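You operate a simulated robot arm through the tools that you are given. There is no shell and no other tool.

The job below is to be done with a simulated robot arm. You get a single attempt, and the scene is never put back.

TASK
Brew the coffee on mild and switch off once it has run through.
Fine: push the basket in and set the maker's dial before you switch on.

It is judged by the outcome, as a careful person would: the job done as asked, and still so three seconds after it is handed in. It fails if anything else is knocked over, pushed out of place, dropped, spilled or broken.

THE ROBOT
A 7-joint arm with a two-finger parallel gripper, fixed in place. Base frame: the origin is at the foot of the arm, x ahead of it, y to its left, z up; the work surface is at about z = 0.74. Readings come in m, rad, newtons and seconds.
With the tool pointing down near the work surface it reaches from about 0.1 to 0.84 m from the base axis. Its first joint turns from -2.007 to 2.007 rad. Payload 3.91 kg.
Tool frame: the origin (TCP) lies between the finger pads and is the grasp point; the fingertips stand 0.03 m ahead of it; z points along the fingers, y is the line along which they close. The gripper opens to 0.11 m. The fingers are 0.02 m wide and 0.01 m thick; the gripper's body (0.048 by 0.112 m) begins 0.055 m behind the TCP.
Orientation is told as [roll, pitch, yaw] about the base's x, y, z axes, in that order, counted from this pose: with the fingers straight down and closing along the base's y, the tool's x points along the base's -x, its y along +y and its z along -z.

THE INTERFACE
- The arm moves only by the tool apply_moves. Its argument "deltas" is a list that holds one entry, the list of rows, each a list of 7 numbers: the shift along the tool's x, y, z in units of 30 mm (1.0 is 30 mm), then the turn, a rotation vector about the tool's x, y, z in units of 8 degrees (1.0 is 8 degrees), then the finger opening in m, from 0 to 0.11. In form: [[[x, y, z, wx, wy, wz, grip], ...]]. A call has 1 to 20 rows; each row shifts and turns the commanded pose from where the row before left it, along the tool's axes as they then stand. A call with a number of a shift or a turn outside -1 to 1 is refused whole. A row lasts 0.2 s, in which the tool goes at most 0.05 m and 0.15 rad; a call with a longer step from one row to the next is refused whole, and so is a gripper value outside its range. A pose out of reach is approached as far as the arm can. The call stops where the force on the tool passes 40 N (or 10 N more than at its start, if that is more) or the arm is blocked; 0.2 s more then pass. The fingers move at their own pace (about 0.153 m/s each) and stop on an object; they squeeze with about 37 N. The grip force told is the motor's: it shows also when the fingers shut on nothing. Time passes only in rows, and 0.2 s behind the last, so rows that do not move let the fingers close. It gives the time, the measured TCP pose, the force on the tool (base axes), the opening and the grip force at its end, in the units of the frame above (readings bear some noise), with the torque about the TCP (base axes, N m) and any sound that the robot's microphone picked up.
- Cameras (640 x 400 px; columns grow to the right, rows downward): "scene" is fixed at [0.0517, 0.6495, 1.6165]; the picture's right is [-0.64, -0.77, 0.00], its down [-0.33, 0.27, -0.90] and it looks along [0.69, -0.58, -0.43] (base axes); focal length 310 px, centre (320, 200). "wrist" rides on the gripper at [0.072, 0.017, -0.103] in the tool frame; the picture's right is [-0.23, 0.97, 0.00], its down [-0.76, -0.18, -0.62] and it looks along [-0.61, -0.14, 0.78] (tool axes); focal length 222 px, centre (320, 200). There is no depth. A picture from a camera that has moved, and an enlarged one, comes with that camera's place and axes in the base frame and with its lens.
- grab_frame(camera): a new picture of that camera. The clock stands still meanwhile.
- slide_trunk(by): slides the trunk up (or, below 0, down) by that many m; the arm rides with it, the base frame stays. It gives what a move gives, with no picture.
- close_up(camera, box): a new picture of the part [left, top, right, bottom] of that camera's present view, enlarged. The clock stands still meanwhile.
- sign_off(): hands the job in; it is judged then, once.

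Nothing tells you positions but the pictures and the camera data. Unless the task says otherwise, let go and move clear before handing in.

The tools are called by a JSON object that holds its "op" and its "data". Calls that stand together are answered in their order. apply_moves: Moves the arm, as the interface text tells. Its arguments: {"type":"object","properties":{"deltas":{"type":"array"}},"required":["deltas"]} The other tools are called the same way: slide_trunk (by) slides the trunk up or down; grab_frame (camera) takes a picture; close_up (camera, box) takes an enlarged picture of a part of a camera's view; sign_off () hands the job in.

At the start:

```text
time_s: 0.0
position: [0.4654, 0.1332, 1.4141]
ee_rot: [0.001, 0.0, -0.001]
ft_force: [-0.2, 0.8, 0.0]
moment: [0.0, -0.02, 0.02]
gripper_width: 0.11
grasp_force: 0.0
trunk travel left (down, up): [-0.925, 0.065]
```

scene: 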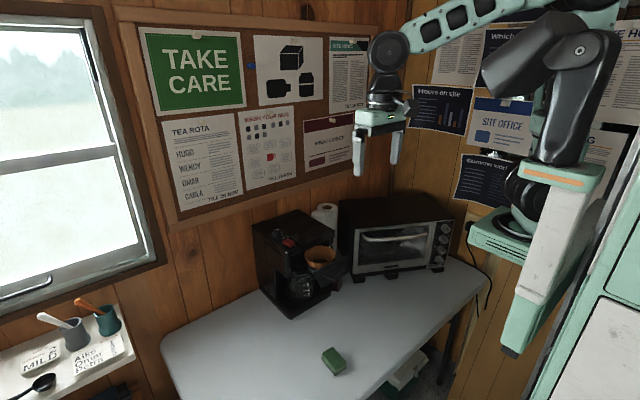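
wrist: 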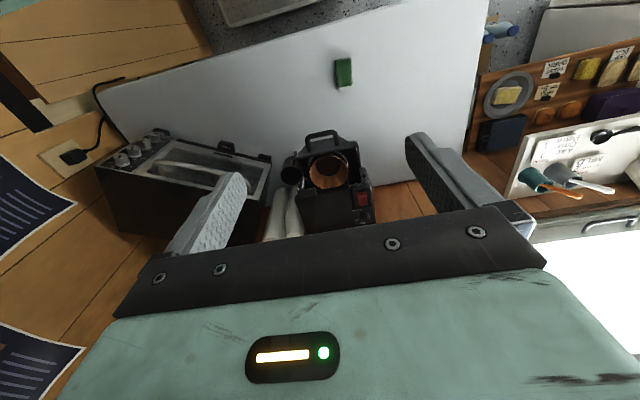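

I see a coffee maker on the table with its filter basket sticking out and a red switch on top, next to a toaster oven. I'll take enlarged pictures to find the basket, dial and switch.

{"op": "close_up", "data": {"camera": "scene", "box": [240, 190, 360, 330]}}

{"op": "close_up", "data": {"camera": "wrist", "box": [250, 110, 400, 240]}}

{"op": "close_up", "data": {"camera": "scene", "box": [160, 180, 500, 400]}}

```text
2.86 times, centred on (300, 260) of scene
camera zoom: at [0.0517, 0.6495, 1.6165], right [-0.64, -0.77, 0.0], down [-0.33, 0.27, -0.9], along [0.69, -0.58, -0.43], focal length 884 px, centre (377, 29)
```

zoom: 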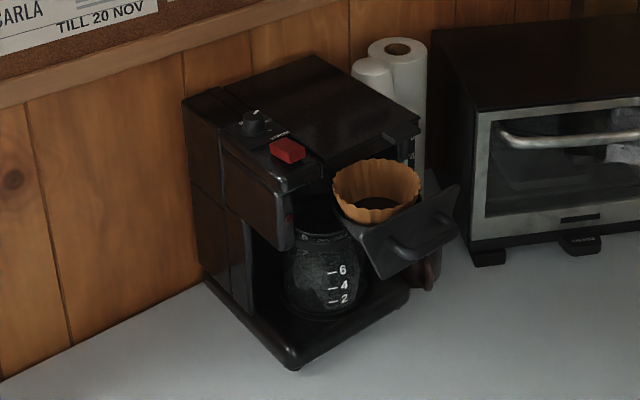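

```text
3.08 times, centred on (325, 175) of wrist
camera zoom: at [0.3955, 0.1514, 1.5196], right [0.23, 0.97, 0.0], down [0.76, -0.18, 0.62], along [0.61, -0.14, -0.78], focal length 684 px, centre (305, 277)
```

zoom: 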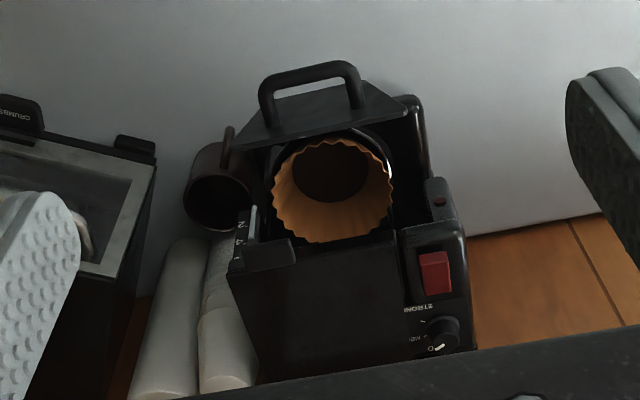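

```text
1.82 times, centred on (330, 290) of scene
camera zoom: at [0.0517, 0.6495, 1.6165], right [-0.64, -0.77, 0.0], down [-0.33, 0.27, -0.9], along [0.69, -0.58, -0.43], focal length 563 px, centre (302, 36)
```

zoom: 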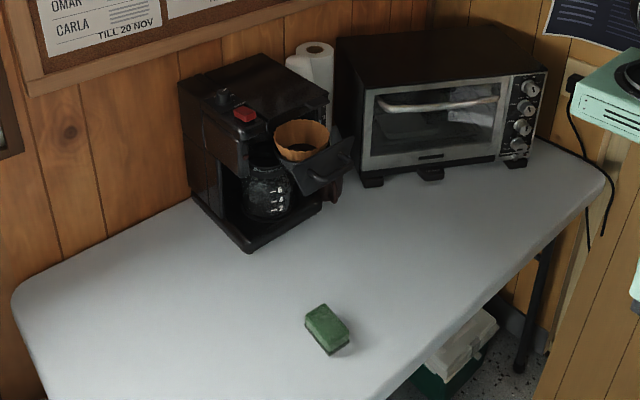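

The maker faces the robot: front edge at about x 0.755, y 0.01–0.19, top at about z 1.04. I take the dial to be near (0.85, 0.17, 1.06) and the red switch near (0.79, 0.17, 1.045), with the basket pulled out at the front. I'll move closer with the fingers well above everything to get a better look.

{"op": "apply_moves", "data": {"deltas": [[[-0.9, 0.25, 0.9, 0, 0, 0, 0.11], [-0.9, 0.25, 0.9, 0, 0, 0, 0.11], [-0.9, 0.25, 0.9, 0, 0, 0, 0.11], [-0.9, 0.25, 0.9, 0, 0, 0, 0.11], [-0.9, 0.25, 0.9, 0, 0, 0, 0.11]]]}}

{"op": "grab_frame", "data": {"camera": "wrist"}}

```text
time_s: 1.2
position: [0.6035, 0.1729, 1.2782]
ee_rot: [0.001, -0.001, -0.002]
ft_force: [-0.1, -0.6, 0.8]
moment: [0.02, -0.02, 0.01]
gripper_width: 0.11
grasp_force: 0.1
trunk travel left (down, up): [-0.925, 0.065]
```

```text
taken
camera wrist: at [0.5306, 0.1902, 1.3835], right [0.23, 0.97, 0.0], down [0.76, -0.18, 0.62], along [0.61, -0.14, -0.78], focal length 222 px, centre (320, 200)
```

wrist: 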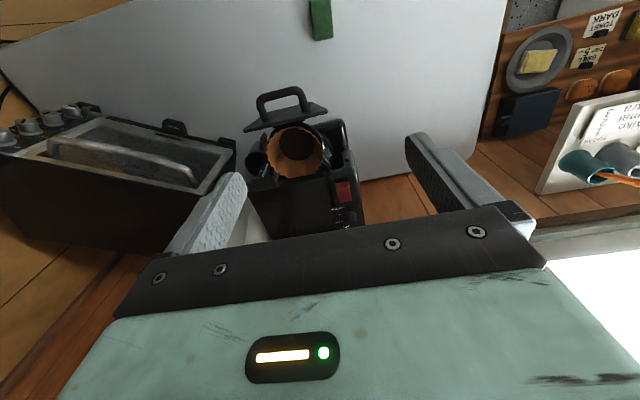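

{"op": "close_up", "data": {"camera": "wrist", "box": [230, 70, 390, 240]}}

{"op": "close_up", "data": {"camera": "wrist", "box": [310, 165, 380, 235]}}

```text
2.35 times, centred on (310, 155) of wrist
camera zoom: at [0.5306, 0.1902, 1.3835], right [0.23, 0.97, 0.0], down [0.76, -0.18, 0.62], along [0.61, -0.14, -0.78], focal length 523 px, centre (344, 306)
```

zoom: 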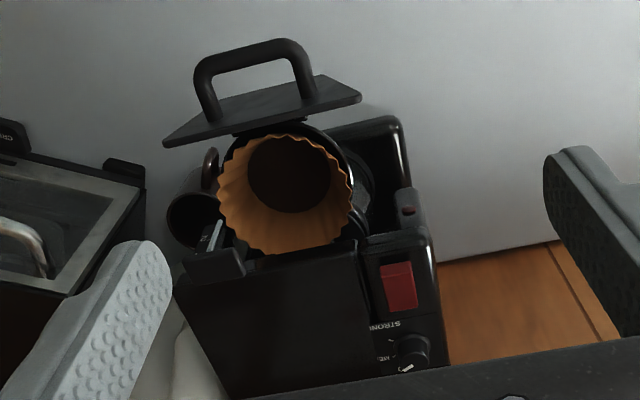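

```text
5.71 times, centred on (345, 200) of wrist
camera zoom: at [0.5306, 0.1902, 1.3835], right [0.23, 0.97, 0.0], down [0.76, -0.18, 0.62], along [0.61, -0.14, -0.78], focal length 1269 px, centre (177, 200)
```

zoom: 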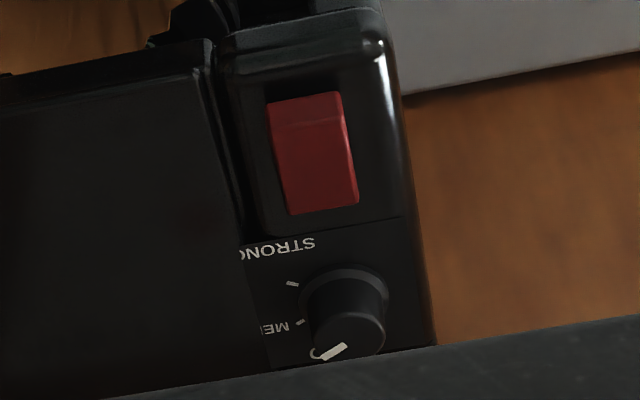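

The dial carries printed labels (STRONG, MED...), and the rest is hidden behind the gripper. I'll move forward above the machine to read the dial directly.

{"op": "apply_moves", "data": {"deltas": [[[-0.9, 0.1, 0.65, 0, 0, 0, 0.11], [-0.9, 0.1, 0.65, 0, 0, 0, 0.11], [-0.9, 0.1, 0.65, 0, 0, 0, 0.11], [-0.9, 0.1, 0.65, 0, 0, 0, 0.11], [0, 0, 0, 0, 0, 0, 0.11]]]}}

{"op": "grab_frame", "data": {"camera": "wrist"}}

{"op": "close_up", "data": {"camera": "wrist", "box": [280, 160, 380, 240]}}

```text
time_s: 2.4
position: [0.7118, 0.1841, 1.2002]
ee_rot: [0.001, 0.0, 0.0]
ft_force: [0.4, 0.4, 0.4]
moment: [0.03, -0.04, 0.02]
gripper_width: 0.1101
grasp_force: 0.1
trunk travel left (down, up): [-0.925, 0.065]
```

```text
taken
camera wrist: at [0.6395, 0.202, 1.3052], right [0.23, 0.97, 0.0], down [0.76, -0.18, 0.62], along [0.61, -0.14, -0.78], focal length 222 px, centre (320, 200)
```

wrist: 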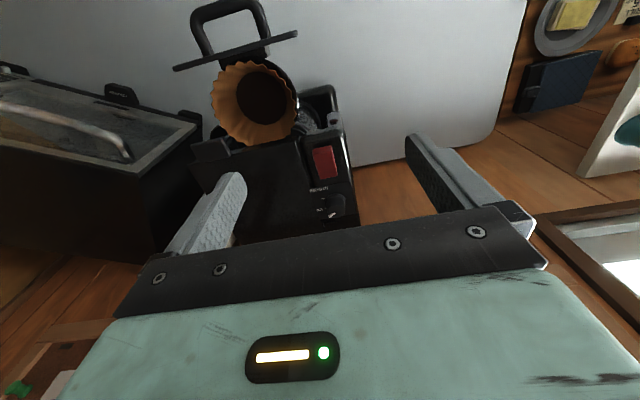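

```text
5.00 times, centred on (330, 200) of wrist
camera zoom: at [0.6395, 0.202, 1.3052], right [0.23, 0.97, 0.0], down [0.76, -0.18, 0.62], along [0.61, -0.14, -0.78], focal length 1111 px, centre (270, 200)
```

zoom: 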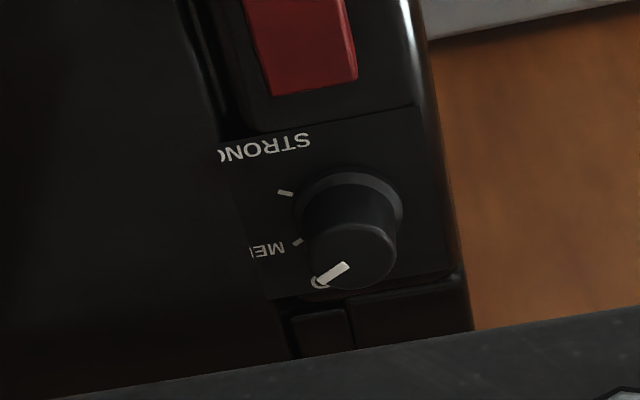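

The pointer seems to sit near MED, but the third label (likely MILD) is hidden behind the knob from this side. I'll turn the wrist 90° high above the machine, so the camera looks at the dial from the label side.

{"op": "apply_moves", "data": {"deltas": [[[0, 0, 0, 0, 0, -0.94, 0.11], [0, 0, 0, 0, 0, -0.94, 0.11], [0, 0, 0, 0, 0, -0.94, 0.11], [0, 0, 0, 0, 0, -0.94, 0.11], [0, 0, 0, 0, 0, -0.94, 0.11], [0, 0, 0, 0, 0, -0.94, 0.11], [0, 0, 0, 0, 0, -0.94, 0.11], [0, 0, 0, 0, 0, -0.94, 0.11], [0, 0, 0, 0, 0, -0.94, 0.11], [0, 0, 0, 0, 0, -0.94, 0.11], [0, 0, 0, 0, 0, -0.94, 0.11], [0, 0, 0, 0, 0, -0.94, 0.11]]]}}

{"op": "grab_frame", "data": {"camera": "wrist"}}

```text
time_s: 5.0
position: [0.7102, 0.1834, 1.2009]
ee_rot: [-0.001, 0.0, 1.575]
ft_force: [-0.1, -0.5, -0.7]
moment: [-0.02, 0.01, 0.03]
gripper_width: 0.1098
grasp_force: 0.0
trunk travel left (down, up): [-0.925, 0.065]
```

```text
taken
camera wrist: at [0.6947, 0.1114, 1.3064], right [-0.98, 0.22, 0.0], down [0.17, 0.76, 0.62], along [0.14, 0.61, -0.78], focal length 222 px, centre (320, 200)
```

wrist: 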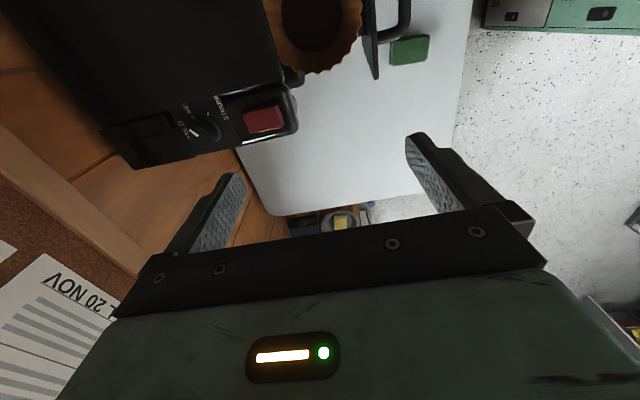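

{"op": "close_up", "data": {"camera": "wrist", "box": [150, 80, 310, 180]}}

{"op": "close_up", "data": {"camera": "wrist", "box": [170, 95, 240, 150]}}

```text
4.00 times, centred on (230, 130) of wrist
camera zoom: at [0.6947, 0.1114, 1.3064], right [-0.98, 0.22, 0.0], down [0.17, 0.76, 0.62], along [0.14, 0.61, -0.78], focal length 888 px, centre (680, 480)
```

zoom: 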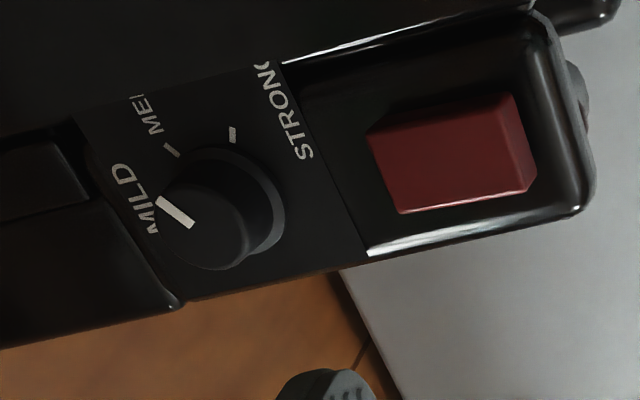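

```text
7.27 times, centred on (205, 122) of wrist
camera zoom: at [0.6947, 0.1114, 1.3064], right [-0.98, 0.22, 0.0], down [0.17, 0.76, 0.62], along [0.14, 0.61, -0.78], focal length 1615 px, centre (1156, 764)
```

zoom: 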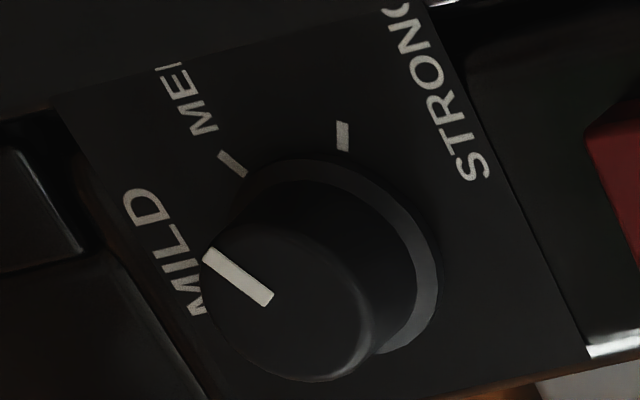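

From here I can read STRONG, MED and MILD. The pointer is parallel to the MED tick, and the MILD tick is hidden. I estimate the knob at (0.845, 0.179), with the panel at z about 1.054 and the knob top at about 1.073. I'll shift over in x to see the MILD tick itself.

{"op": "apply_moves", "data": {"deltas": [[[0.9, -0.9, 0, 0, 0, 0, 0.11], [0.9, -0.9, 0, 0, 0, 0, 0.11], [0.9, -0.9, 0, 0, 0, 0, 0.11], [0.9, -0.9, 0, 0, 0, 0, 0.11], [0, -0.6, 0, 0, 0, 0, 0.11]]]}}

{"op": "grab_frame", "data": {"camera": "wrist"}}

{"op": "grab_frame", "data": {"camera": "scene"}}

```text
time_s: 6.2
position: [0.837, 0.0747, 1.2008]
ee_rot: [0.0, 0.0, 1.575]
ft_force: [-0.3, 0.1, 0.5]
moment: [-0.02, -0.01, 0.06]
gripper_width: 0.1099
grasp_force: 0.1
trunk travel left (down, up): [-0.925, 0.065]
```

```text
taken
camera wrist: at [0.8206, 0.0032, 1.3057], right [-0.97, 0.22, 0.0], down [0.17, 0.76, 0.62], along [0.14, 0.61, -0.78], focal length 222 px, centre (320, 200)
```

wrist: 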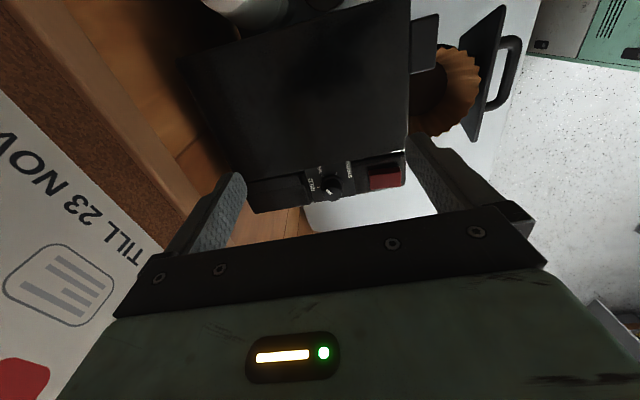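

```text
taken
```

scene: 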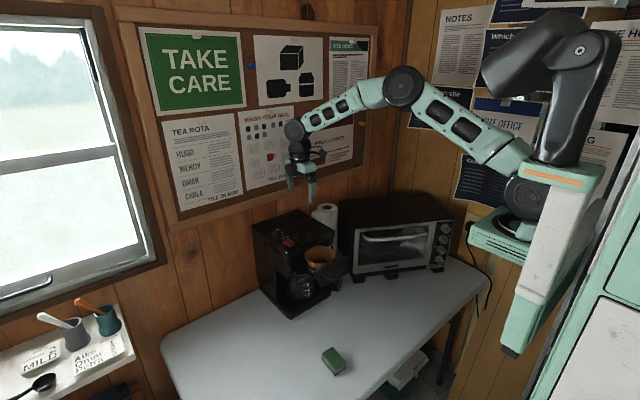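

{"op": "close_up", "data": {"camera": "wrist", "box": [290, 150, 420, 220]}}

{"op": "close_up", "data": {"camera": "wrist", "box": [300, 155, 365, 207]}}

{"op": "close_up", "data": {"camera": "wrist", "box": [390, 0, 540, 150]}}

```text
4.92 times, centred on (355, 185) of wrist
camera zoom: at [0.8206, 0.0032, 1.3057], right [-0.97, 0.22, 0.0], down [0.17, 0.76, 0.62], along [0.14, 0.61, -0.78], focal length 1094 px, centre (148, 274)
```

zoom: 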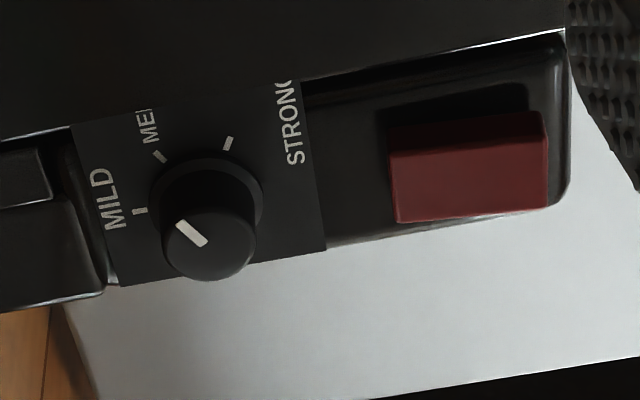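

```text
7.69 times, centred on (332, 181) of wrist
camera zoom: at [0.8206, 0.0032, 1.3057], right [-0.97, 0.22, 0.0], down [0.17, 0.76, 0.62], along [0.14, 0.61, -0.78], focal length 1709 px, centre (224, 346)
```

zoom: 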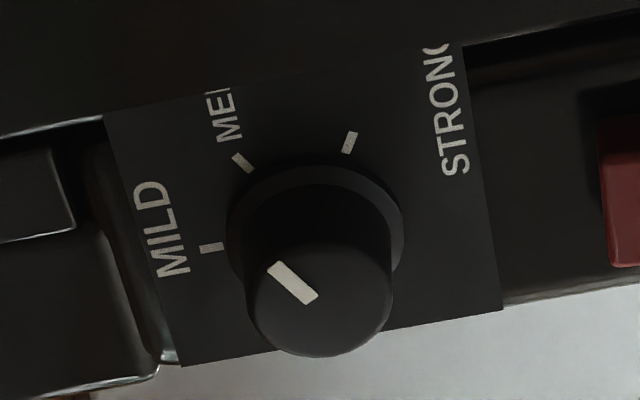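

```text
2.67 times, centred on (465, 75) of wrist
camera zoom: at [0.8206, 0.0032, 1.3057], right [-0.97, 0.22, 0.0], down [0.17, 0.76, 0.62], along [0.14, 0.61, -0.78], focal length 592 px, centre (-67, 533)
```

zoom: 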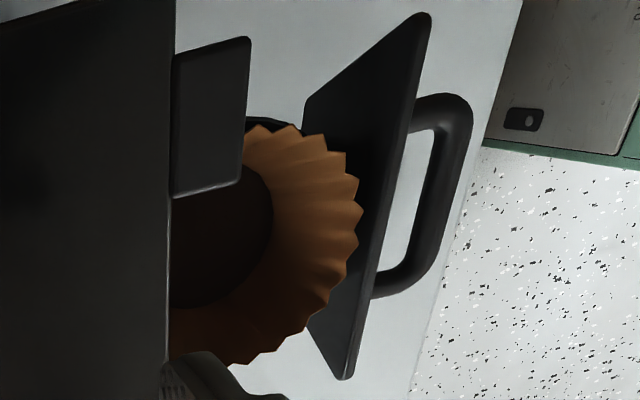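

The ticks are now clear: MILD at about 0°, MED about −60°, STRONG about −120°, with the knob centre at about (0.844, 0.178). The pointer is on MED, so it needs about +60° about the vertical. I'll look closer at the switch and the roof edge before acting.

{"op": "close_up", "data": {"camera": "wrist", "box": [355, 150, 420, 200]}}

{"op": "close_up", "data": {"camera": "scene", "box": [250, 205, 360, 300]}}

{"op": "close_up", "data": {"camera": "scene", "box": [270, 220, 320, 260]}}

```text
8.00 times, centred on (388, 175) of wrist
camera zoom: at [0.8206, 0.0032, 1.3057], right [-0.97, 0.22, 0.0], down [0.17, 0.76, 0.62], along [0.14, 0.61, -0.78], focal length 1777 px, centre (-220, 400)
```

zoom: 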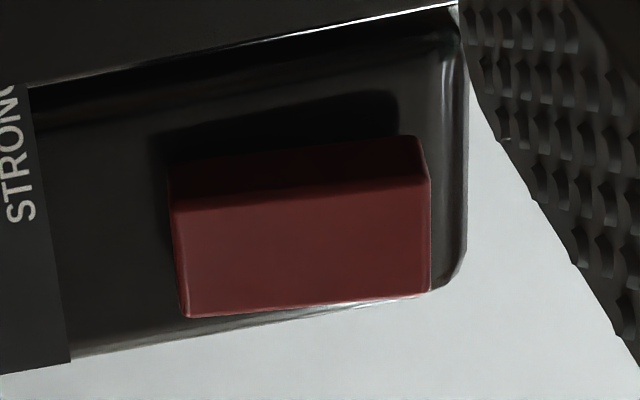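

```text
4.21 times, centred on (305, 252) of scene
camera zoom: at [0.0517, 0.6495, 1.6165], right [-0.64, -0.77, 0.0], down [-0.33, 0.27, -0.9], along [0.69, -0.58, -0.43], focal length 1303 px, centre (383, -21)
```

zoom: 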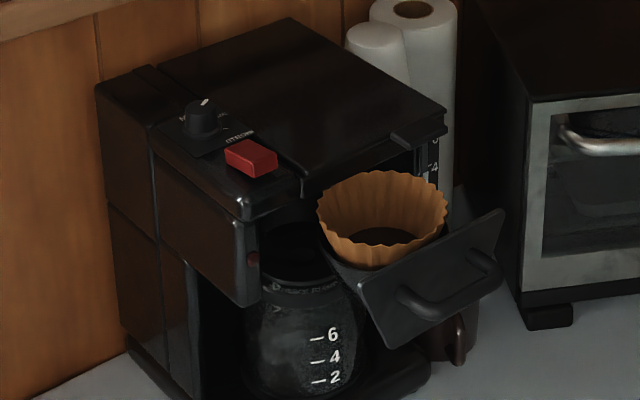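

```text
10.00 times, centred on (295, 240) of scene
camera zoom: at [0.0517, 0.6495, 1.6165], right [-0.64, -0.77, 0.0], down [-0.33, 0.27, -0.9], along [0.69, -0.58, -0.43], focal length 3095 px, centre (570, -200)
```

zoom: 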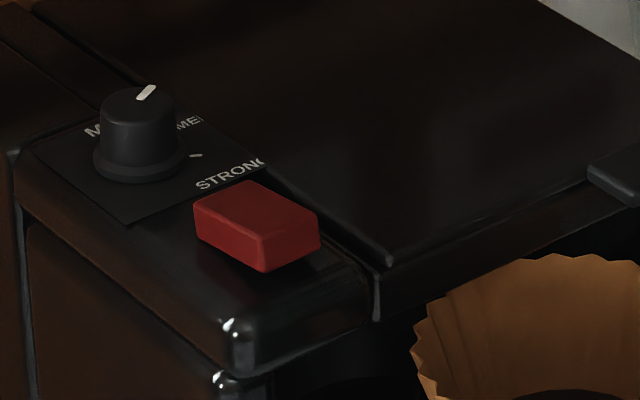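

The switch looks like a rocker at about x 0.752–0.789, y 0.171–0.193, with its front (−x) end slightly raised. A dark indicator lamp sits on the front. Before gripping the dial I'll check in free air that the wrist can reach the yaw at the end of the turn (about 2.1 rad).

{"op": "apply_moves", "data": {"deltas": [[[0, 0, 0, 0, 0, -0.94, 0.11], [0, 0, 0, 0, 0, -0.94, 0.11], [0, 0, 0, 0, 0, -0.94, 0.11], [0, 0, 0, 0, 0, -0.94, 0.11], [0, 0, 0, 0, 0, 0, 0.11]]]}}

```text
time_s: 7.4
position: [0.8372, 0.0765, 1.2007]
ee_rot: [-0.001, 0.001, 2.102]
ft_force: [0.0, -0.4, -0.3]
moment: [0.01, 0.01, 0.0]
gripper_width: 0.1099
grasp_force: 0.2
trunk travel left (down, up): [-0.925, 0.065]
```

The wrist reaches that yaw fine. Now I rotate back to the start yaw of about 1.05, narrow the fingers to 5 cm and move over the knob, staying above it.

{"op": "apply_moves", "data": {"deltas": [[[0, 0, 0, 0, 0, 0.94, 0.11], [0, 0, 0, 0, 0, 0.94, 0.11], [0, 0, 0, 0, 0, 0.94, 0.11], [0, 0, 0, 0, 0, 0.94, 0.11], [0, 0, 0, 0, 0, 0.94, 0.11], [0, 0, 0, 0, 0, 0.94, 0.11], [0, 0, 0, 0, 0, 0.94, 0.11], [0, 0, 0, 0, 0, 0.94, 0.11], [-0.77, 0.374, 0.3, 0, 0, 0, 0.05], [-0.77, 0.374, 0.3, 0, 0, 0, 0.05], [-0.77, 0.374, 0.3, 0, 0, 0, 0.05], [-0.77, 0.374, 0.3, 0, 0, 0, 0.05], [0, 0, 0, 0, 0, 0, 0.05]]]}}

{"op": "grab_frame", "data": {"camera": "wrist"}}

{"op": "close_up", "data": {"camera": "wrist", "box": [260, 130, 380, 240]}}

```text
time_s: 10.2
position: [0.8433, 0.1799, 1.1654]
ee_rot: [0.0, 0.001, 1.049]
ft_force: [-0.4, 0.0, -0.2]
moment: [-0.04, -0.01, 0.0]
gripper_width: 0.0501
grasp_force: 0.0
trunk travel left (down, up): [-0.925, 0.065]
```

```text
taken
camera wrist: at [0.7938, 0.1256, 1.2709], right [-0.73, 0.68, 0.0], down [0.53, 0.57, 0.62], along [0.42, 0.46, -0.78], focal length 222 px, centre (320, 200)
```

wrist: 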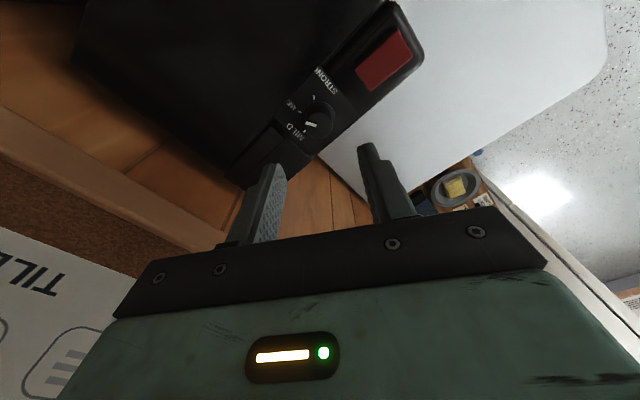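

```text
3.64 times, centred on (320, 185) of wrist
camera zoom: at [0.7938, 0.1256, 1.2709], right [-0.73, 0.68, 0.0], down [0.53, 0.57, 0.62], along [0.42, 0.46, -0.78], focal length 808 px, centre (320, 254)
```

zoom: 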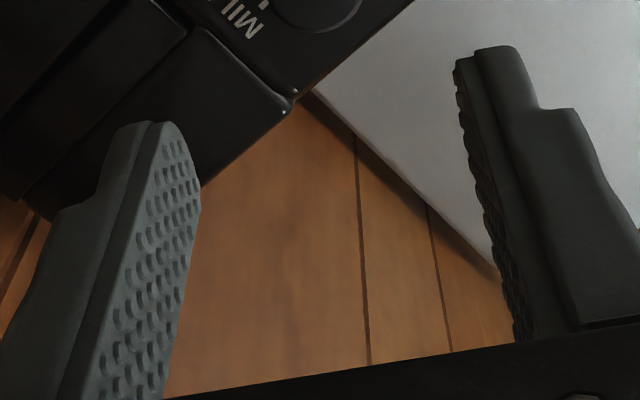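

{"op": "close_up", "data": {"camera": "wrist", "box": [270, 80, 370, 160]}}

{"op": "close_up", "data": {"camera": "scene", "box": [240, 150, 360, 270]}}

```text
5.00 times, centred on (320, 120) of wrist
camera zoom: at [0.7938, 0.1256, 1.2709], right [-0.73, 0.68, 0.0], down [0.53, 0.57, 0.62], along [0.42, 0.46, -0.78], focal length 1111 px, centre (320, 600)
```

zoom: 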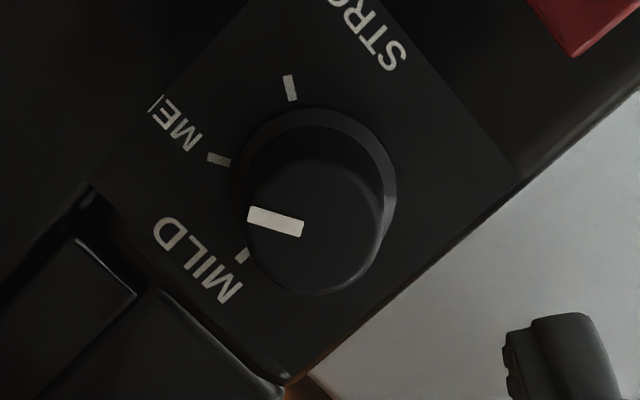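

```text
3.33 times, centred on (300, 210) of scene
camera zoom: at [0.0517, 0.6495, 1.6165], right [-0.64, -0.77, 0.0], down [-0.33, 0.27, -0.9], along [0.69, -0.58, -0.43], focal length 1032 px, centre (387, 167)
```

zoom: 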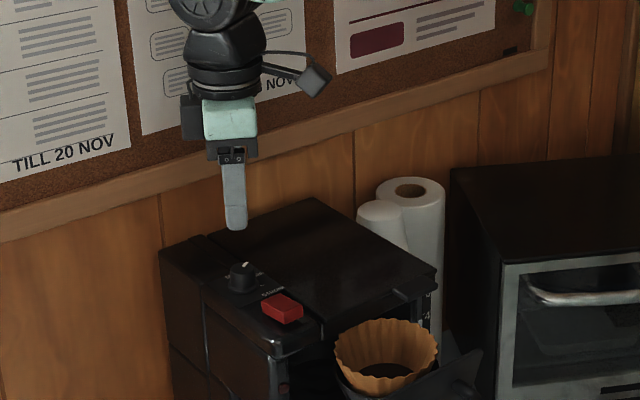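

The knob is at about (0.8425, 0.178) and the tool is right above it. I'll descend to just above the knob top and check the alignment.

{"op": "apply_moves", "data": {"deltas": [[[0.07, 0, 0.8, 0, 0, 0, 0.05], [0, 0, 0.8, 0, 0, 0, 0.05], [0, 0, 0, 0, 0, 0, 0.05]]]}}

{"op": "close_up", "data": {"camera": "wrist", "box": [230, 100, 410, 240]}}

{"op": "close_up", "data": {"camera": "scene", "box": [260, 190, 320, 250]}}

```text
time_s: 11.0
position: [0.8448, 0.1757, 1.1169]
ee_rot: [0.001, -0.001, 1.05]
ft_force: [0.0, -0.3, -0.7]
moment: [0.03, 0.02, 0.01]
gripper_width: 0.0502
grasp_force: 0.0
trunk travel left (down, up): [-0.925, 0.065]
```

```text
2.86 times, centred on (320, 170) of wrist
camera zoom: at [0.7945, 0.1219, 1.2221], right [-0.73, 0.68, 0.0], down [0.53, 0.57, 0.62], along [0.43, 0.46, -0.78], focal length 635 px, centre (320, 286)
```

zoom: 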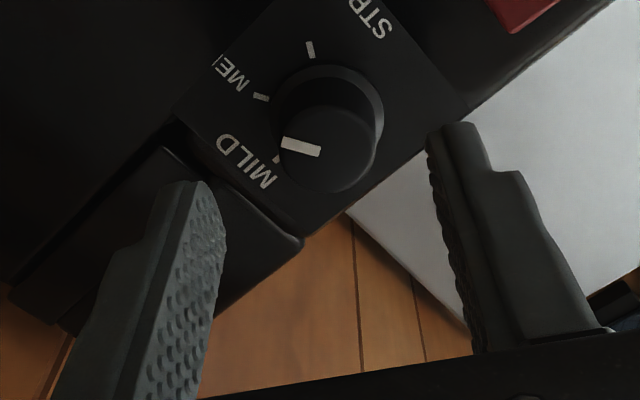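

```text
6.67 times, centred on (290, 220) of scene
camera zoom: at [0.0517, 0.6495, 1.6165], right [-0.64, -0.77, 0.0], down [-0.33, 0.27, -0.9], along [0.69, -0.58, -0.43], focal length 2063 px, centre (520, 67)
```

zoom: 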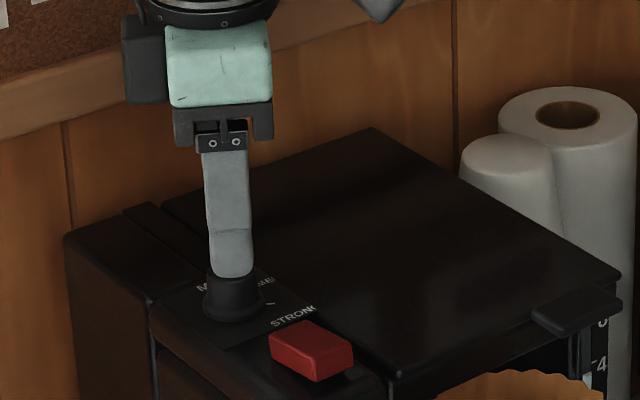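

The tool sits within about 2 mm of the knob axis. I'll make a tiny correction, descend with the fingertips about 8 mm above the panel, and check before closing.

{"op": "apply_moves", "data": {"deltas": [[[0.04, 0.05, 0.4, 0, 0, 0, 0.05], [0, 0, 0.4, 0, 0, 0, 0.05], [0, 0, 0, 0, 0, 0, 0.05]]]}}

{"op": "close_up", "data": {"camera": "wrist", "box": [230, 100, 410, 240]}}

{"op": "close_up", "data": {"camera": "scene", "box": [260, 200, 310, 250]}}

```text
time_s: 11.8
position: [0.842, 0.1745, 1.0942]
ee_rot: [0.0, 0.001, 1.047]
ft_force: [0.6, 0.3, 0.4]
moment: [-0.03, -0.04, -0.01]
gripper_width: 0.0499
grasp_force: 0.1
trunk travel left (down, up): [-0.925, 0.065]
```

```text
2.86 times, centred on (320, 170) of wrist
camera zoom: at [0.7919, 0.1214, 1.1982], right [-0.73, 0.68, 0.0], down [0.53, 0.57, 0.62], along [0.43, 0.46, -0.78], focal length 635 px, centre (320, 286)
```

zoom: 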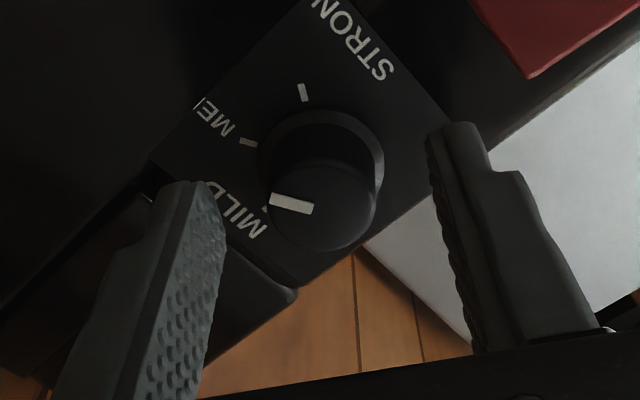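

```text
8.00 times, centred on (285, 225) of scene
camera zoom: at [0.0517, 0.6495, 1.6165], right [-0.64, -0.77, 0.0], down [-0.33, 0.27, -0.9], along [0.69, -0.58, -0.43], focal length 2476 px, centre (600, 0)
```

zoom: 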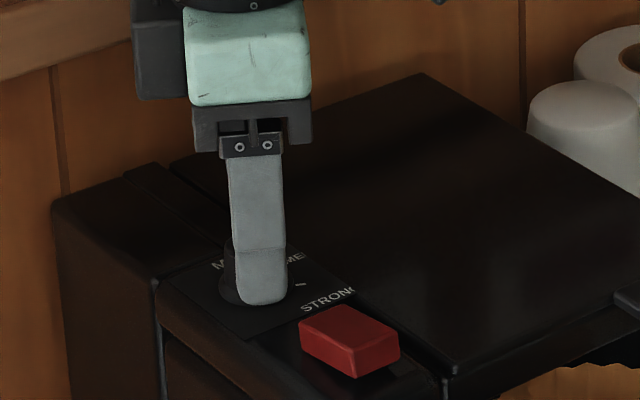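

The knob is centred between the fingers. I close on it.

{"op": "apply_moves", "data": {"deltas": [[[0, 0, 0, 0, 0, 0, 0.03], [0, 0, 0, 0, 0, 0, 0.02], [0, 0, 0, 0, 0, 0, 0.01]]]}}

{"op": "close_up", "data": {"camera": "wrist", "box": [230, 100, 410, 240]}}

```text
time_s: 12.6
position: [0.8421, 0.1744, 1.0937]
ee_rot: [-0.001, 0.0, 1.048]
ft_force: [1.6, 1.1, -0.5]
moment: [0.09, 0.13, -0.02]
gripper_width: 0.0267
grasp_force: 45.1
trunk travel left (down, up): [-0.925, 0.065]
```

```text
2.86 times, centred on (320, 170) of wrist
camera zoom: at [0.7921, 0.1212, 1.1983], right [-0.73, 0.68, 0.0], down [0.53, 0.57, 0.62], along [0.43, 0.46, -0.78], focal length 635 px, centre (320, 286)
```

zoom: 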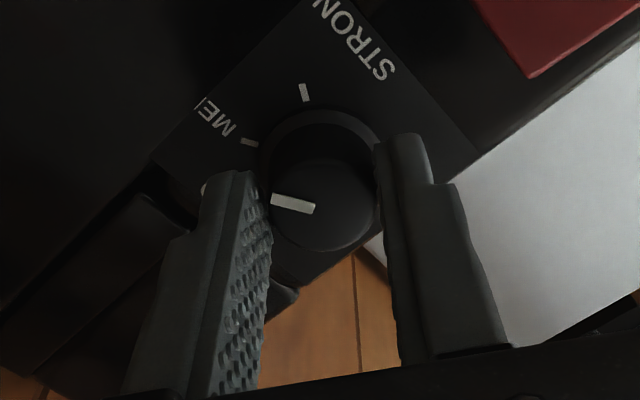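

The knob is held at 26.7 mm width with low side forces. Now I turn it +60° (towards MILD) in slow steps, with a check part-way.

{"op": "apply_moves", "data": {"deltas": [[[0, 0, 0, 0, 0, -0.5, 0.01], [0, 0, 0, 0, 0, -0.5, 0.01], [0, 0, 0, 0, 0, -0.5, 0.01], [0, 0, 0, 0, 0, -0.5, 0.01], [0, 0, 0, 0, 0, -0.5, 0.01], [0, 0, 0, 0, 0, -0.5, 0.01], [0, 0, 0, 0, 0, -0.5, 0.01]]]}}

{"op": "close_up", "data": {"camera": "wrist", "box": [230, 100, 410, 240]}}

```text
time_s: 14.2
position: [0.8438, 0.1736, 1.0935]
ee_rot: [-0.003, -0.001, 1.539]
ft_force: [23.1, -6.1, -1.2]
moment: [-0.18, -0.36, -0.06]
gripper_width: 0.0263
grasp_force: 44.8
trunk travel left (down, up): [-0.925, 0.065]
```

```text
2.86 times, centred on (320, 170) of wrist
camera zoom: at [0.8243, 0.1036, 1.1983], right [-0.97, 0.26, 0.0], down [0.2, 0.76, 0.62], along [0.16, 0.6, -0.78], focal length 635 px, centre (320, 286)
```

zoom: 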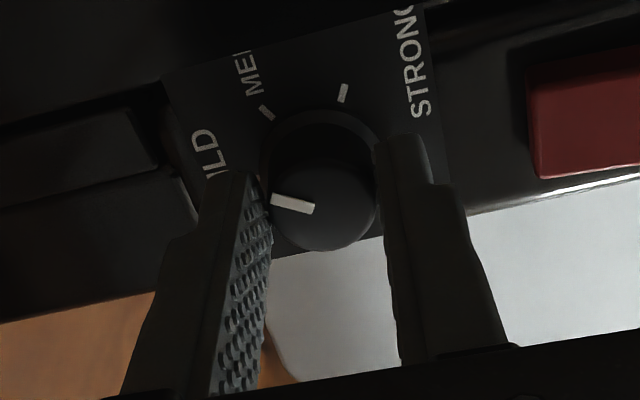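

The knob turns with the gripper, but a side force of 23 N has built up because the tool axis is slightly off. I'll shift the command about 1.7 mm towards +x to relieve it before continuing.

{"op": "apply_moves", "data": {"deltas": [[[0.01, -0.055, 0, 0, 0, 0, 0.01], [0, 0, 0, 0, 0, 0, 0.01]]]}}

```text
time_s: 14.8
position: [0.8427, 0.1758, 1.0928]
ee_rot: [0.0, -0.001, 1.537]
ft_force: [16.1, -9.9, 0.9]
moment: [-0.1, -0.5, -0.04]
gripper_width: 0.0265
grasp_force: 44.9
trunk travel left (down, up): [-0.925, 0.065]
```

{"op": "apply_moves", "data": {"deltas": [[[0.05, -0.07, 0, 0, 0, 0, 0.01], [0, 0, 0, 0, 0, 0, 0.01]]]}}

```text
time_s: 15.4
position: [0.842, 0.1745, 1.093]
ee_rot: [0.004, -0.001, 1.54]
ft_force: [1.3, -7.5, 7.4]
moment: [-1.04, -0.02, 0.01]
gripper_width: 0.0265
grasp_force: 44.7
trunk travel left (down, up): [-0.925, 0.065]
```

Side force is down to a few newtons. I continue the turn in two halves, watching the force.

{"op": "apply_moves", "data": {"deltas": [[[0, 0, 0, 0, 0, -0.5, 0.01], [0, 0, 0, 0, 0, -0.5, 0.01], [0, 0, 0, 0, 0, -0.5, 0.01], [0, 0, 0, 0, 0, -0.5, 0.01]]]}}

{"op": "close_up", "data": {"camera": "wrist", "box": [230, 100, 410, 240]}}

```text
time_s: 16.4
position: [0.8441, 0.1751, 1.0945]
ee_rot: [0.002, -0.002, 1.818]
ft_force: [-7.3, -2.8, 1.6]
moment: [-0.89, -0.27, -0.04]
gripper_width: 0.0266
grasp_force: 44.6
trunk travel left (down, up): [-0.925, 0.065]
```

```text
2.86 times, centred on (320, 170) of wrist
camera zoom: at [0.846, 0.101, 1.1983], right [-1.0, -0.02, 0.0], down [-0.01, 0.78, 0.62], along [-0.01, 0.62, -0.78], focal length 635 px, centre (320, 286)
```

zoom: 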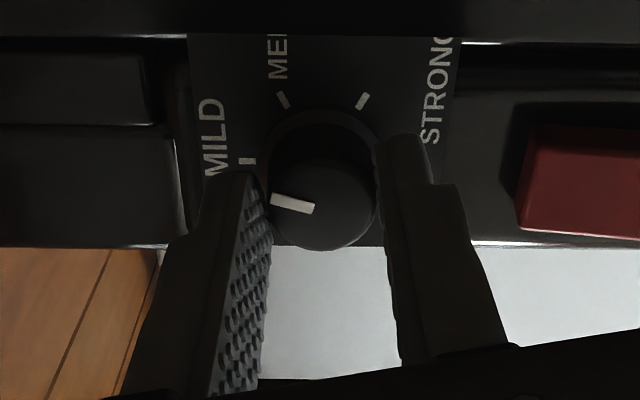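

The pointer is now about 16° short of the MILD tick. I turn the remaining 16°.

{"op": "apply_moves", "data": {"deltas": [[[0, 0, 0, 0, 0, -0.5, 0.01], [0, 0, 0, 0, 0, -0.5, 0.01], [0, 0, 0, 0, 0, -0.5, 0.01], [0, 0, 0, 0, 0, -0.5, 0.01]]]}}

{"op": "close_up", "data": {"camera": "wrist", "box": [230, 100, 410, 240]}}

```text
time_s: 17.4
position: [0.8437, 0.1747, 1.093]
ee_rot: [0.0, -0.002, 2.097]
ft_force: [-5.5, 4.3, -2.2]
moment: [0.58, 0.54, -0.07]
gripper_width: 0.0265
grasp_force: 44.8
trunk travel left (down, up): [-0.925, 0.065]
```

```text
2.86 times, centred on (320, 170) of wrist
camera zoom: at [0.8669, 0.1045, 1.1982], right [-0.96, -0.29, 0.0], down [-0.23, 0.75, 0.62], along [-0.18, 0.6, -0.78], focal length 635 px, centre (320, 286)
```

zoom: 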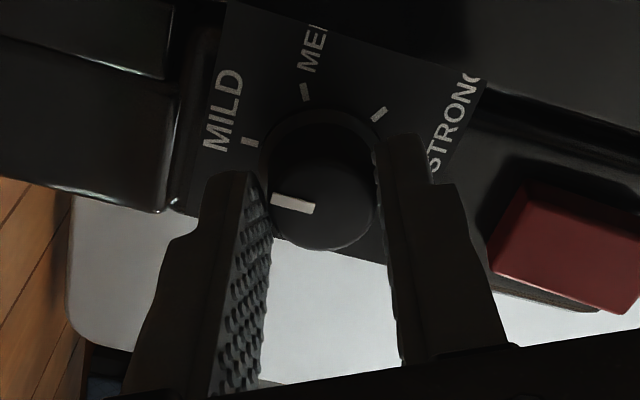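

The pointer now reads about 0°, in line with the MILD tick. I release, rise clear and check it from a distance.

{"op": "apply_moves", "data": {"deltas": [[[0, 0, 0, 0, 0, 0, 0.05], [0, 0, 0, 0, 0, 0, 0.05], [0, 0, -0.6, 0, 0, 0, 0.05], [0, 0, -1, 0, 0, 0, 0.05], [0, 0, -1, 0, 0, 0, 0.05], [0, 0, 0, 0, 0, 0, 0.05]]]}}

{"op": "close_up", "data": {"camera": "wrist", "box": [270, 80, 370, 160]}}

{"op": "close_up", "data": {"camera": "scene", "box": [250, 205, 360, 300]}}

```text
time_s: 18.8
position: [0.8432, 0.1748, 1.1725]
ee_rot: [0.0, 0.0, 2.097]
ft_force: [0.4, -0.5, -0.3]
moment: [0.0, 0.0, -0.01]
gripper_width: 0.0503
grasp_force: 0.1
trunk travel left (down, up): [-0.925, 0.065]
```

```text
5.00 times, centred on (320, 120) of wrist
camera zoom: at [0.8662, 0.1043, 1.2766], right [-0.96, -0.29, 0.0], down [-0.23, 0.75, 0.62], along [-0.18, 0.6, -0.78], focal length 1111 px, centre (320, 600)
```

zoom: 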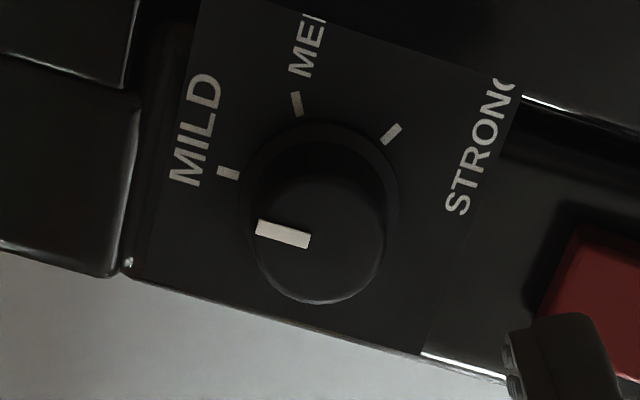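

```text
4.21 times, centred on (305, 252) of scene
camera zoom: at [0.0517, 0.6495, 1.6165], right [-0.64, -0.77, 0.0], down [-0.33, 0.27, -0.9], along [0.69, -0.58, -0.43], focal length 1303 px, centre (383, -21)
```

zoom: 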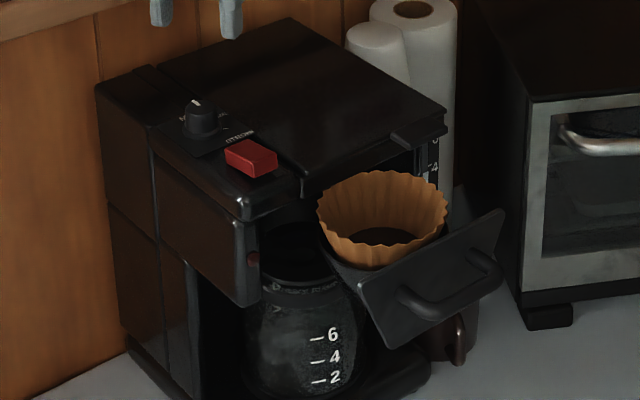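

The dial now points at MILD and the machine has not moved. Next is the basket. I turn the wrist back to yaw 0 above the machine, close the fingers, and back off in front of the handle (bar at about x 0.605, y 0.105, z 0.99).

{"op": "apply_moves", "data": {"deltas": [[[0, 0, 0, 0, 0, 1, 0.05], [0, 0, 0, 0, 0, 1, 0.05], [0, 0, 0, 0, 0, 1, 0.05], [0, 0, 0, 0, 0, 1, 0.05], [0, 0, 0, 0, 0, 1, 0.05], [0, 0, 0, 0, 0, 1, 0.05], [0, 0, 0, 0, 0, 1, 0.05], [0, 0, 0, 0, 0, 1, 0.05], [0, 0, 0, 0, 0, 1, 0.05], [0, 0, 0, 0, 0, 1, 0.05], [0, 0, 0, 0, 0, 1, 0.05], [0, 0, 0, 0, 0, 1, 0.05], [0, 0, 0, 0, 0, 1, 0.05], [0, 0, 0, 0, 0, 1, 0.05], [0, 0, 0, 0, 0, 1, 0.05]]]}}

{"op": "apply_moves", "data": {"deltas": [[[1, -0.235, 0, 0, 0, 0, 0.03], [1, -0.235, 0, 0, 0, 0, 0.02], [1, -0.235, 0, 0, 0, 0, 0.01], [1, -0.235, 0, 0, 0, 0, 0.0], [1, -0.235, 0, 0, 0, 0, 0.0], [1, -0.235, 0, 0, 0, 0, 0.0], [1, -0.235, 0, 0, 0, 0, 0.0], [1, -0.235, 0, 0, 0, 0, 0.0], [1, -0.235, 0, 0, 0, 0, 0.0], [1, -0.235, 0, 0, 0, 0, 0.0], [0, 0, 0, 0, 0, 0, 0.0]]]}}

{"op": "grab_frame", "data": {"camera": "wrist"}}

{"op": "close_up", "data": {"camera": "wrist", "box": [220, 60, 420, 200]}}

```text
time_s: 22.0
position: [0.8443, 0.1746, 1.1723]
ee_rot: [-0.001, 0.0, 0.0]
ft_force: [0.3, -0.7, -0.1]
moment: [-0.02, -0.03, -0.03]
gripper_width: 0.05
grasp_force: 0.1
trunk travel left (down, up): [-0.925, 0.065]
```

```text
time_s: 24.4
position: [0.5431, 0.1051, 1.1714]
ee_rot: [0.0, -0.001, 0.002]
ft_force: [0.3, -1.4, 0.4]
moment: [-0.02, 0.01, -0.04]
gripper_width: 0.0
grasp_force: 36.9
trunk travel left (down, up): [-0.925, 0.065]
```

```text
taken
camera wrist: at [0.4717, 0.1219, 1.277], right [0.23, 0.97, 0.0], down [0.76, -0.18, 0.62], along [0.61, -0.14, -0.78], focal length 222 px, centre (320, 200)
```

wrist: 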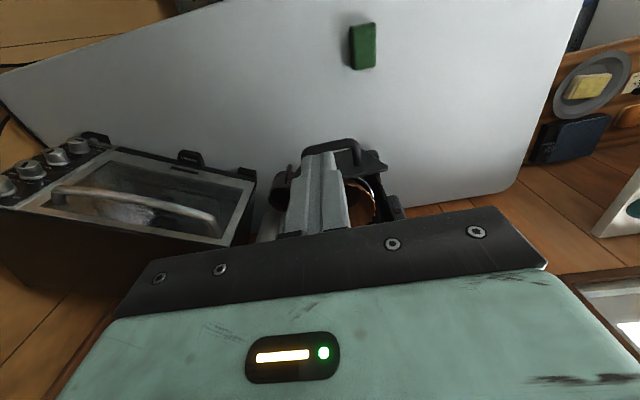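

```text
2.86 times, centred on (320, 130) of wrist
camera zoom: at [0.4717, 0.1219, 1.277], right [0.23, 0.97, 0.0], down [0.76, -0.18, 0.62], along [0.61, -0.14, -0.78], focal length 635 px, centre (320, 400)
```

zoom: 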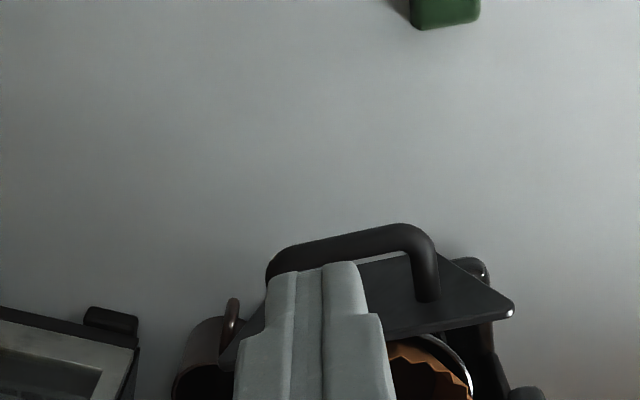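

The bar's centre is confirmed at about (0.604, 0.105, 0.99). I descend in front of it with closed fingers so they will meet the bar from the front.

{"op": "apply_moves", "data": {"deltas": [[[0, 0, 0.95, 0, 0, 0, 0.0], [0, 0, 0.95, 0, 0, 0, 0.0], [0, 0, 0.95, 0, 0, 0, 0.0], [0, 0, 0.95, 0, 0, 0, 0.0], [0, 0, 0.95, 0, 0, 0, 0.0], [0, 0, 0.95, 0, 0, 0, 0.0], [0, 0, 0, 0, 0, 0, 0.0]]]}}

{"op": "close_up", "data": {"camera": "scene", "box": [240, 190, 400, 310]}}

{"op": "close_up", "data": {"camera": "wrist", "box": [220, 60, 420, 200]}}

```text
time_s: 26.0
position: [0.544, 0.1049, 1.001]
ee_rot: [0.0, -0.001, 0.004]
ft_force: [0.0, -0.4, 0.4]
moment: [0.0, -0.04, 0.02]
gripper_width: 0.0
grasp_force: 36.8
trunk travel left (down, up): [-0.925, 0.065]
```

```text
3.33 times, centred on (320, 250) of scene
camera zoom: at [0.0517, 0.6495, 1.6165], right [-0.64, -0.77, 0.0], down [-0.33, 0.27, -0.9], along [0.69, -0.58, -0.43], focal length 1032 px, centre (320, 33)
```

zoom: 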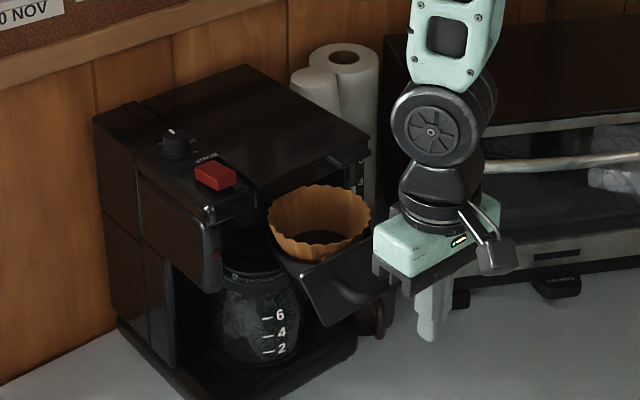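

```text
2.86 times, centred on (320, 130) of wrist
camera zoom: at [0.4716, 0.1209, 1.1061], right [0.22, 0.97, 0.0], down [0.76, -0.18, 0.62], along [0.61, -0.14, -0.78], focal length 635 px, centre (320, 400)
```

zoom: 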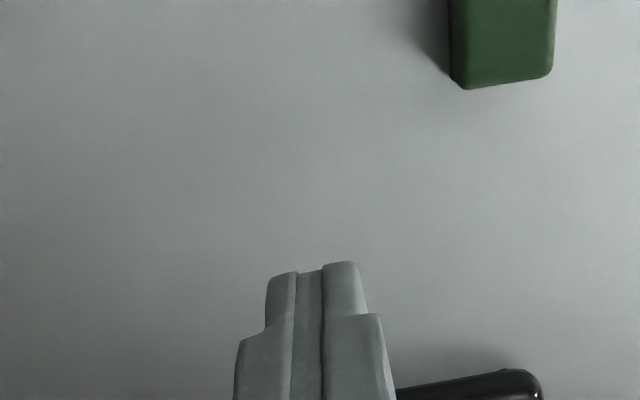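

{"op": "apply_moves", "data": {"deltas": [[[-0.4, 0, 0, 0, 0, 0, 0.0], [-0.4, 0, 0, 0, 0, 0, 0.0], [-0.4, 0, 0, 0, 0, 0, 0.0], [-0.3, 0, 0, 0, 0, 0, 0.0], [-0.2, 0, 0, 0, 0, 0, 0.0], [-0.2, 0, 0, 0, 0, 0, 0.0]]]}}

{"op": "close_up", "data": {"camera": "scene", "box": [240, 190, 400, 310]}}

{"op": "close_up", "data": {"camera": "wrist", "box": [220, 60, 420, 200]}}

```text
time_s: 27.4
position: [0.6005, 0.1043, 0.9989]
ee_rot: [0.0, 0.0, 0.001]
ft_force: [-1.1, 0.2, -0.9]
moment: [0.01, 0.01, 0.0]
gripper_width: 0.0
grasp_force: 36.7
trunk travel left (down, up): [-0.925, 0.065]
```

```text
3.33 times, centred on (320, 250) of scene
camera zoom: at [0.0517, 0.6495, 1.6165], right [-0.64, -0.77, 0.0], down [-0.33, 0.27, -0.9], along [0.69, -0.58, -0.43], focal length 1032 px, centre (320, 33)
```

zoom: 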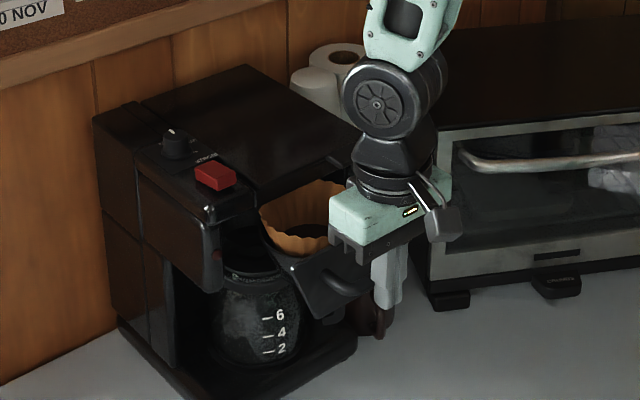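

```text
2.86 times, centred on (320, 130) of wrist
camera zoom: at [0.5294, 0.1208, 1.1049], right [0.23, 0.97, 0.0], down [0.76, -0.18, 0.62], along [0.61, -0.14, -0.78], focal length 635 px, centre (320, 400)
```

zoom: 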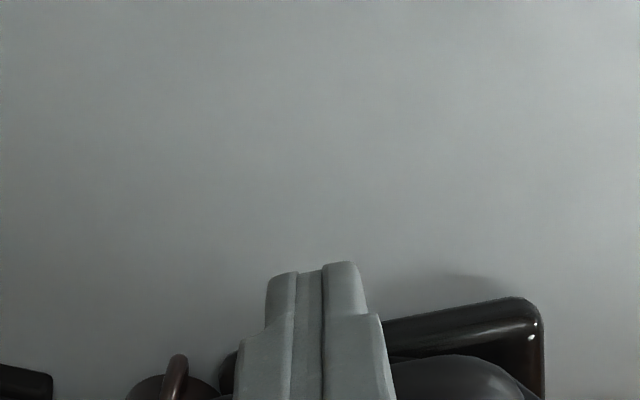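

The basket slides easily (about 1 N). I continue pushing in gentle steps and watch for the stop.

{"op": "apply_moves", "data": {"deltas": [[[-0.3, 0, 0, 0, 0, 0, 0.0], [-0.3, 0, 0, 0, 0, 0, 0.0], [-0.3, 0, 0, 0, 0, 0, 0.0], [-0.3, 0, 0, 0, 0, 0, 0.0], [-0.3, 0, 0, 0, 0, 0, 0.0], [-0.2, 0, 0, 0, 0, 0, 0.0]]]}}

{"op": "close_up", "data": {"camera": "scene", "box": [240, 190, 400, 310]}}

{"op": "grab_frame", "data": {"camera": "wrist"}}

```text
time_s: 28.8
position: [0.6515, 0.1034, 0.9996]
ee_rot: [0.002, 0.0, 0.002]
ft_force: [0.0, -0.5, -0.2]
moment: [-0.01, 0.01, -0.04]
gripper_width: 0.0004
grasp_force: 37.3
trunk travel left (down, up): [-0.925, 0.065]
```

```text
3.33 times, centred on (320, 250) of scene
camera zoom: at [0.0517, 0.6495, 1.6165], right [-0.64, -0.77, 0.0], down [-0.33, 0.27, -0.9], along [0.69, -0.58, -0.43], focal length 1032 px, centre (320, 33)
```

zoom: 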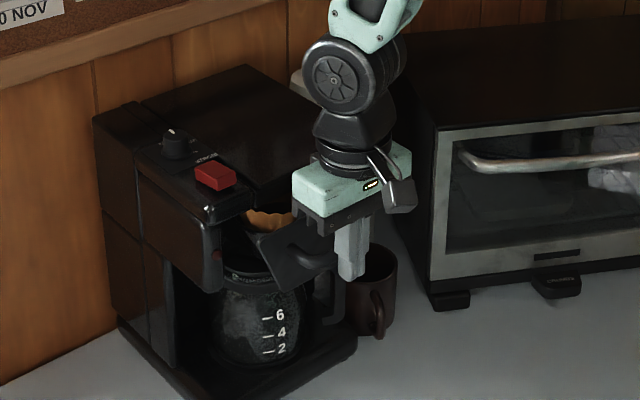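

```text
taken
camera wrist: at [0.5811, 0.1209, 1.1059], right [0.23, 0.97, 0.0], down [0.76, -0.18, 0.62], along [0.61, -0.14, -0.78], focal length 222 px, centre (320, 200)
```

wrist: 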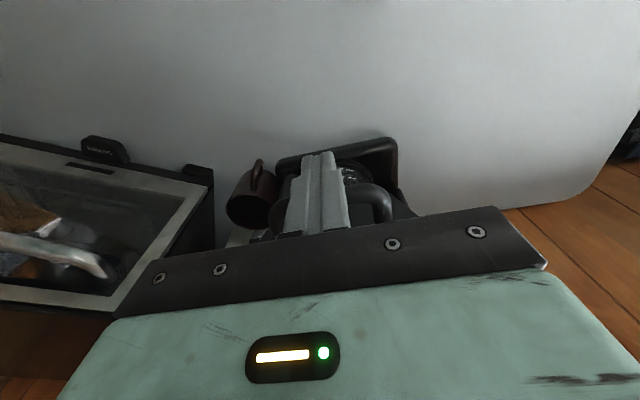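

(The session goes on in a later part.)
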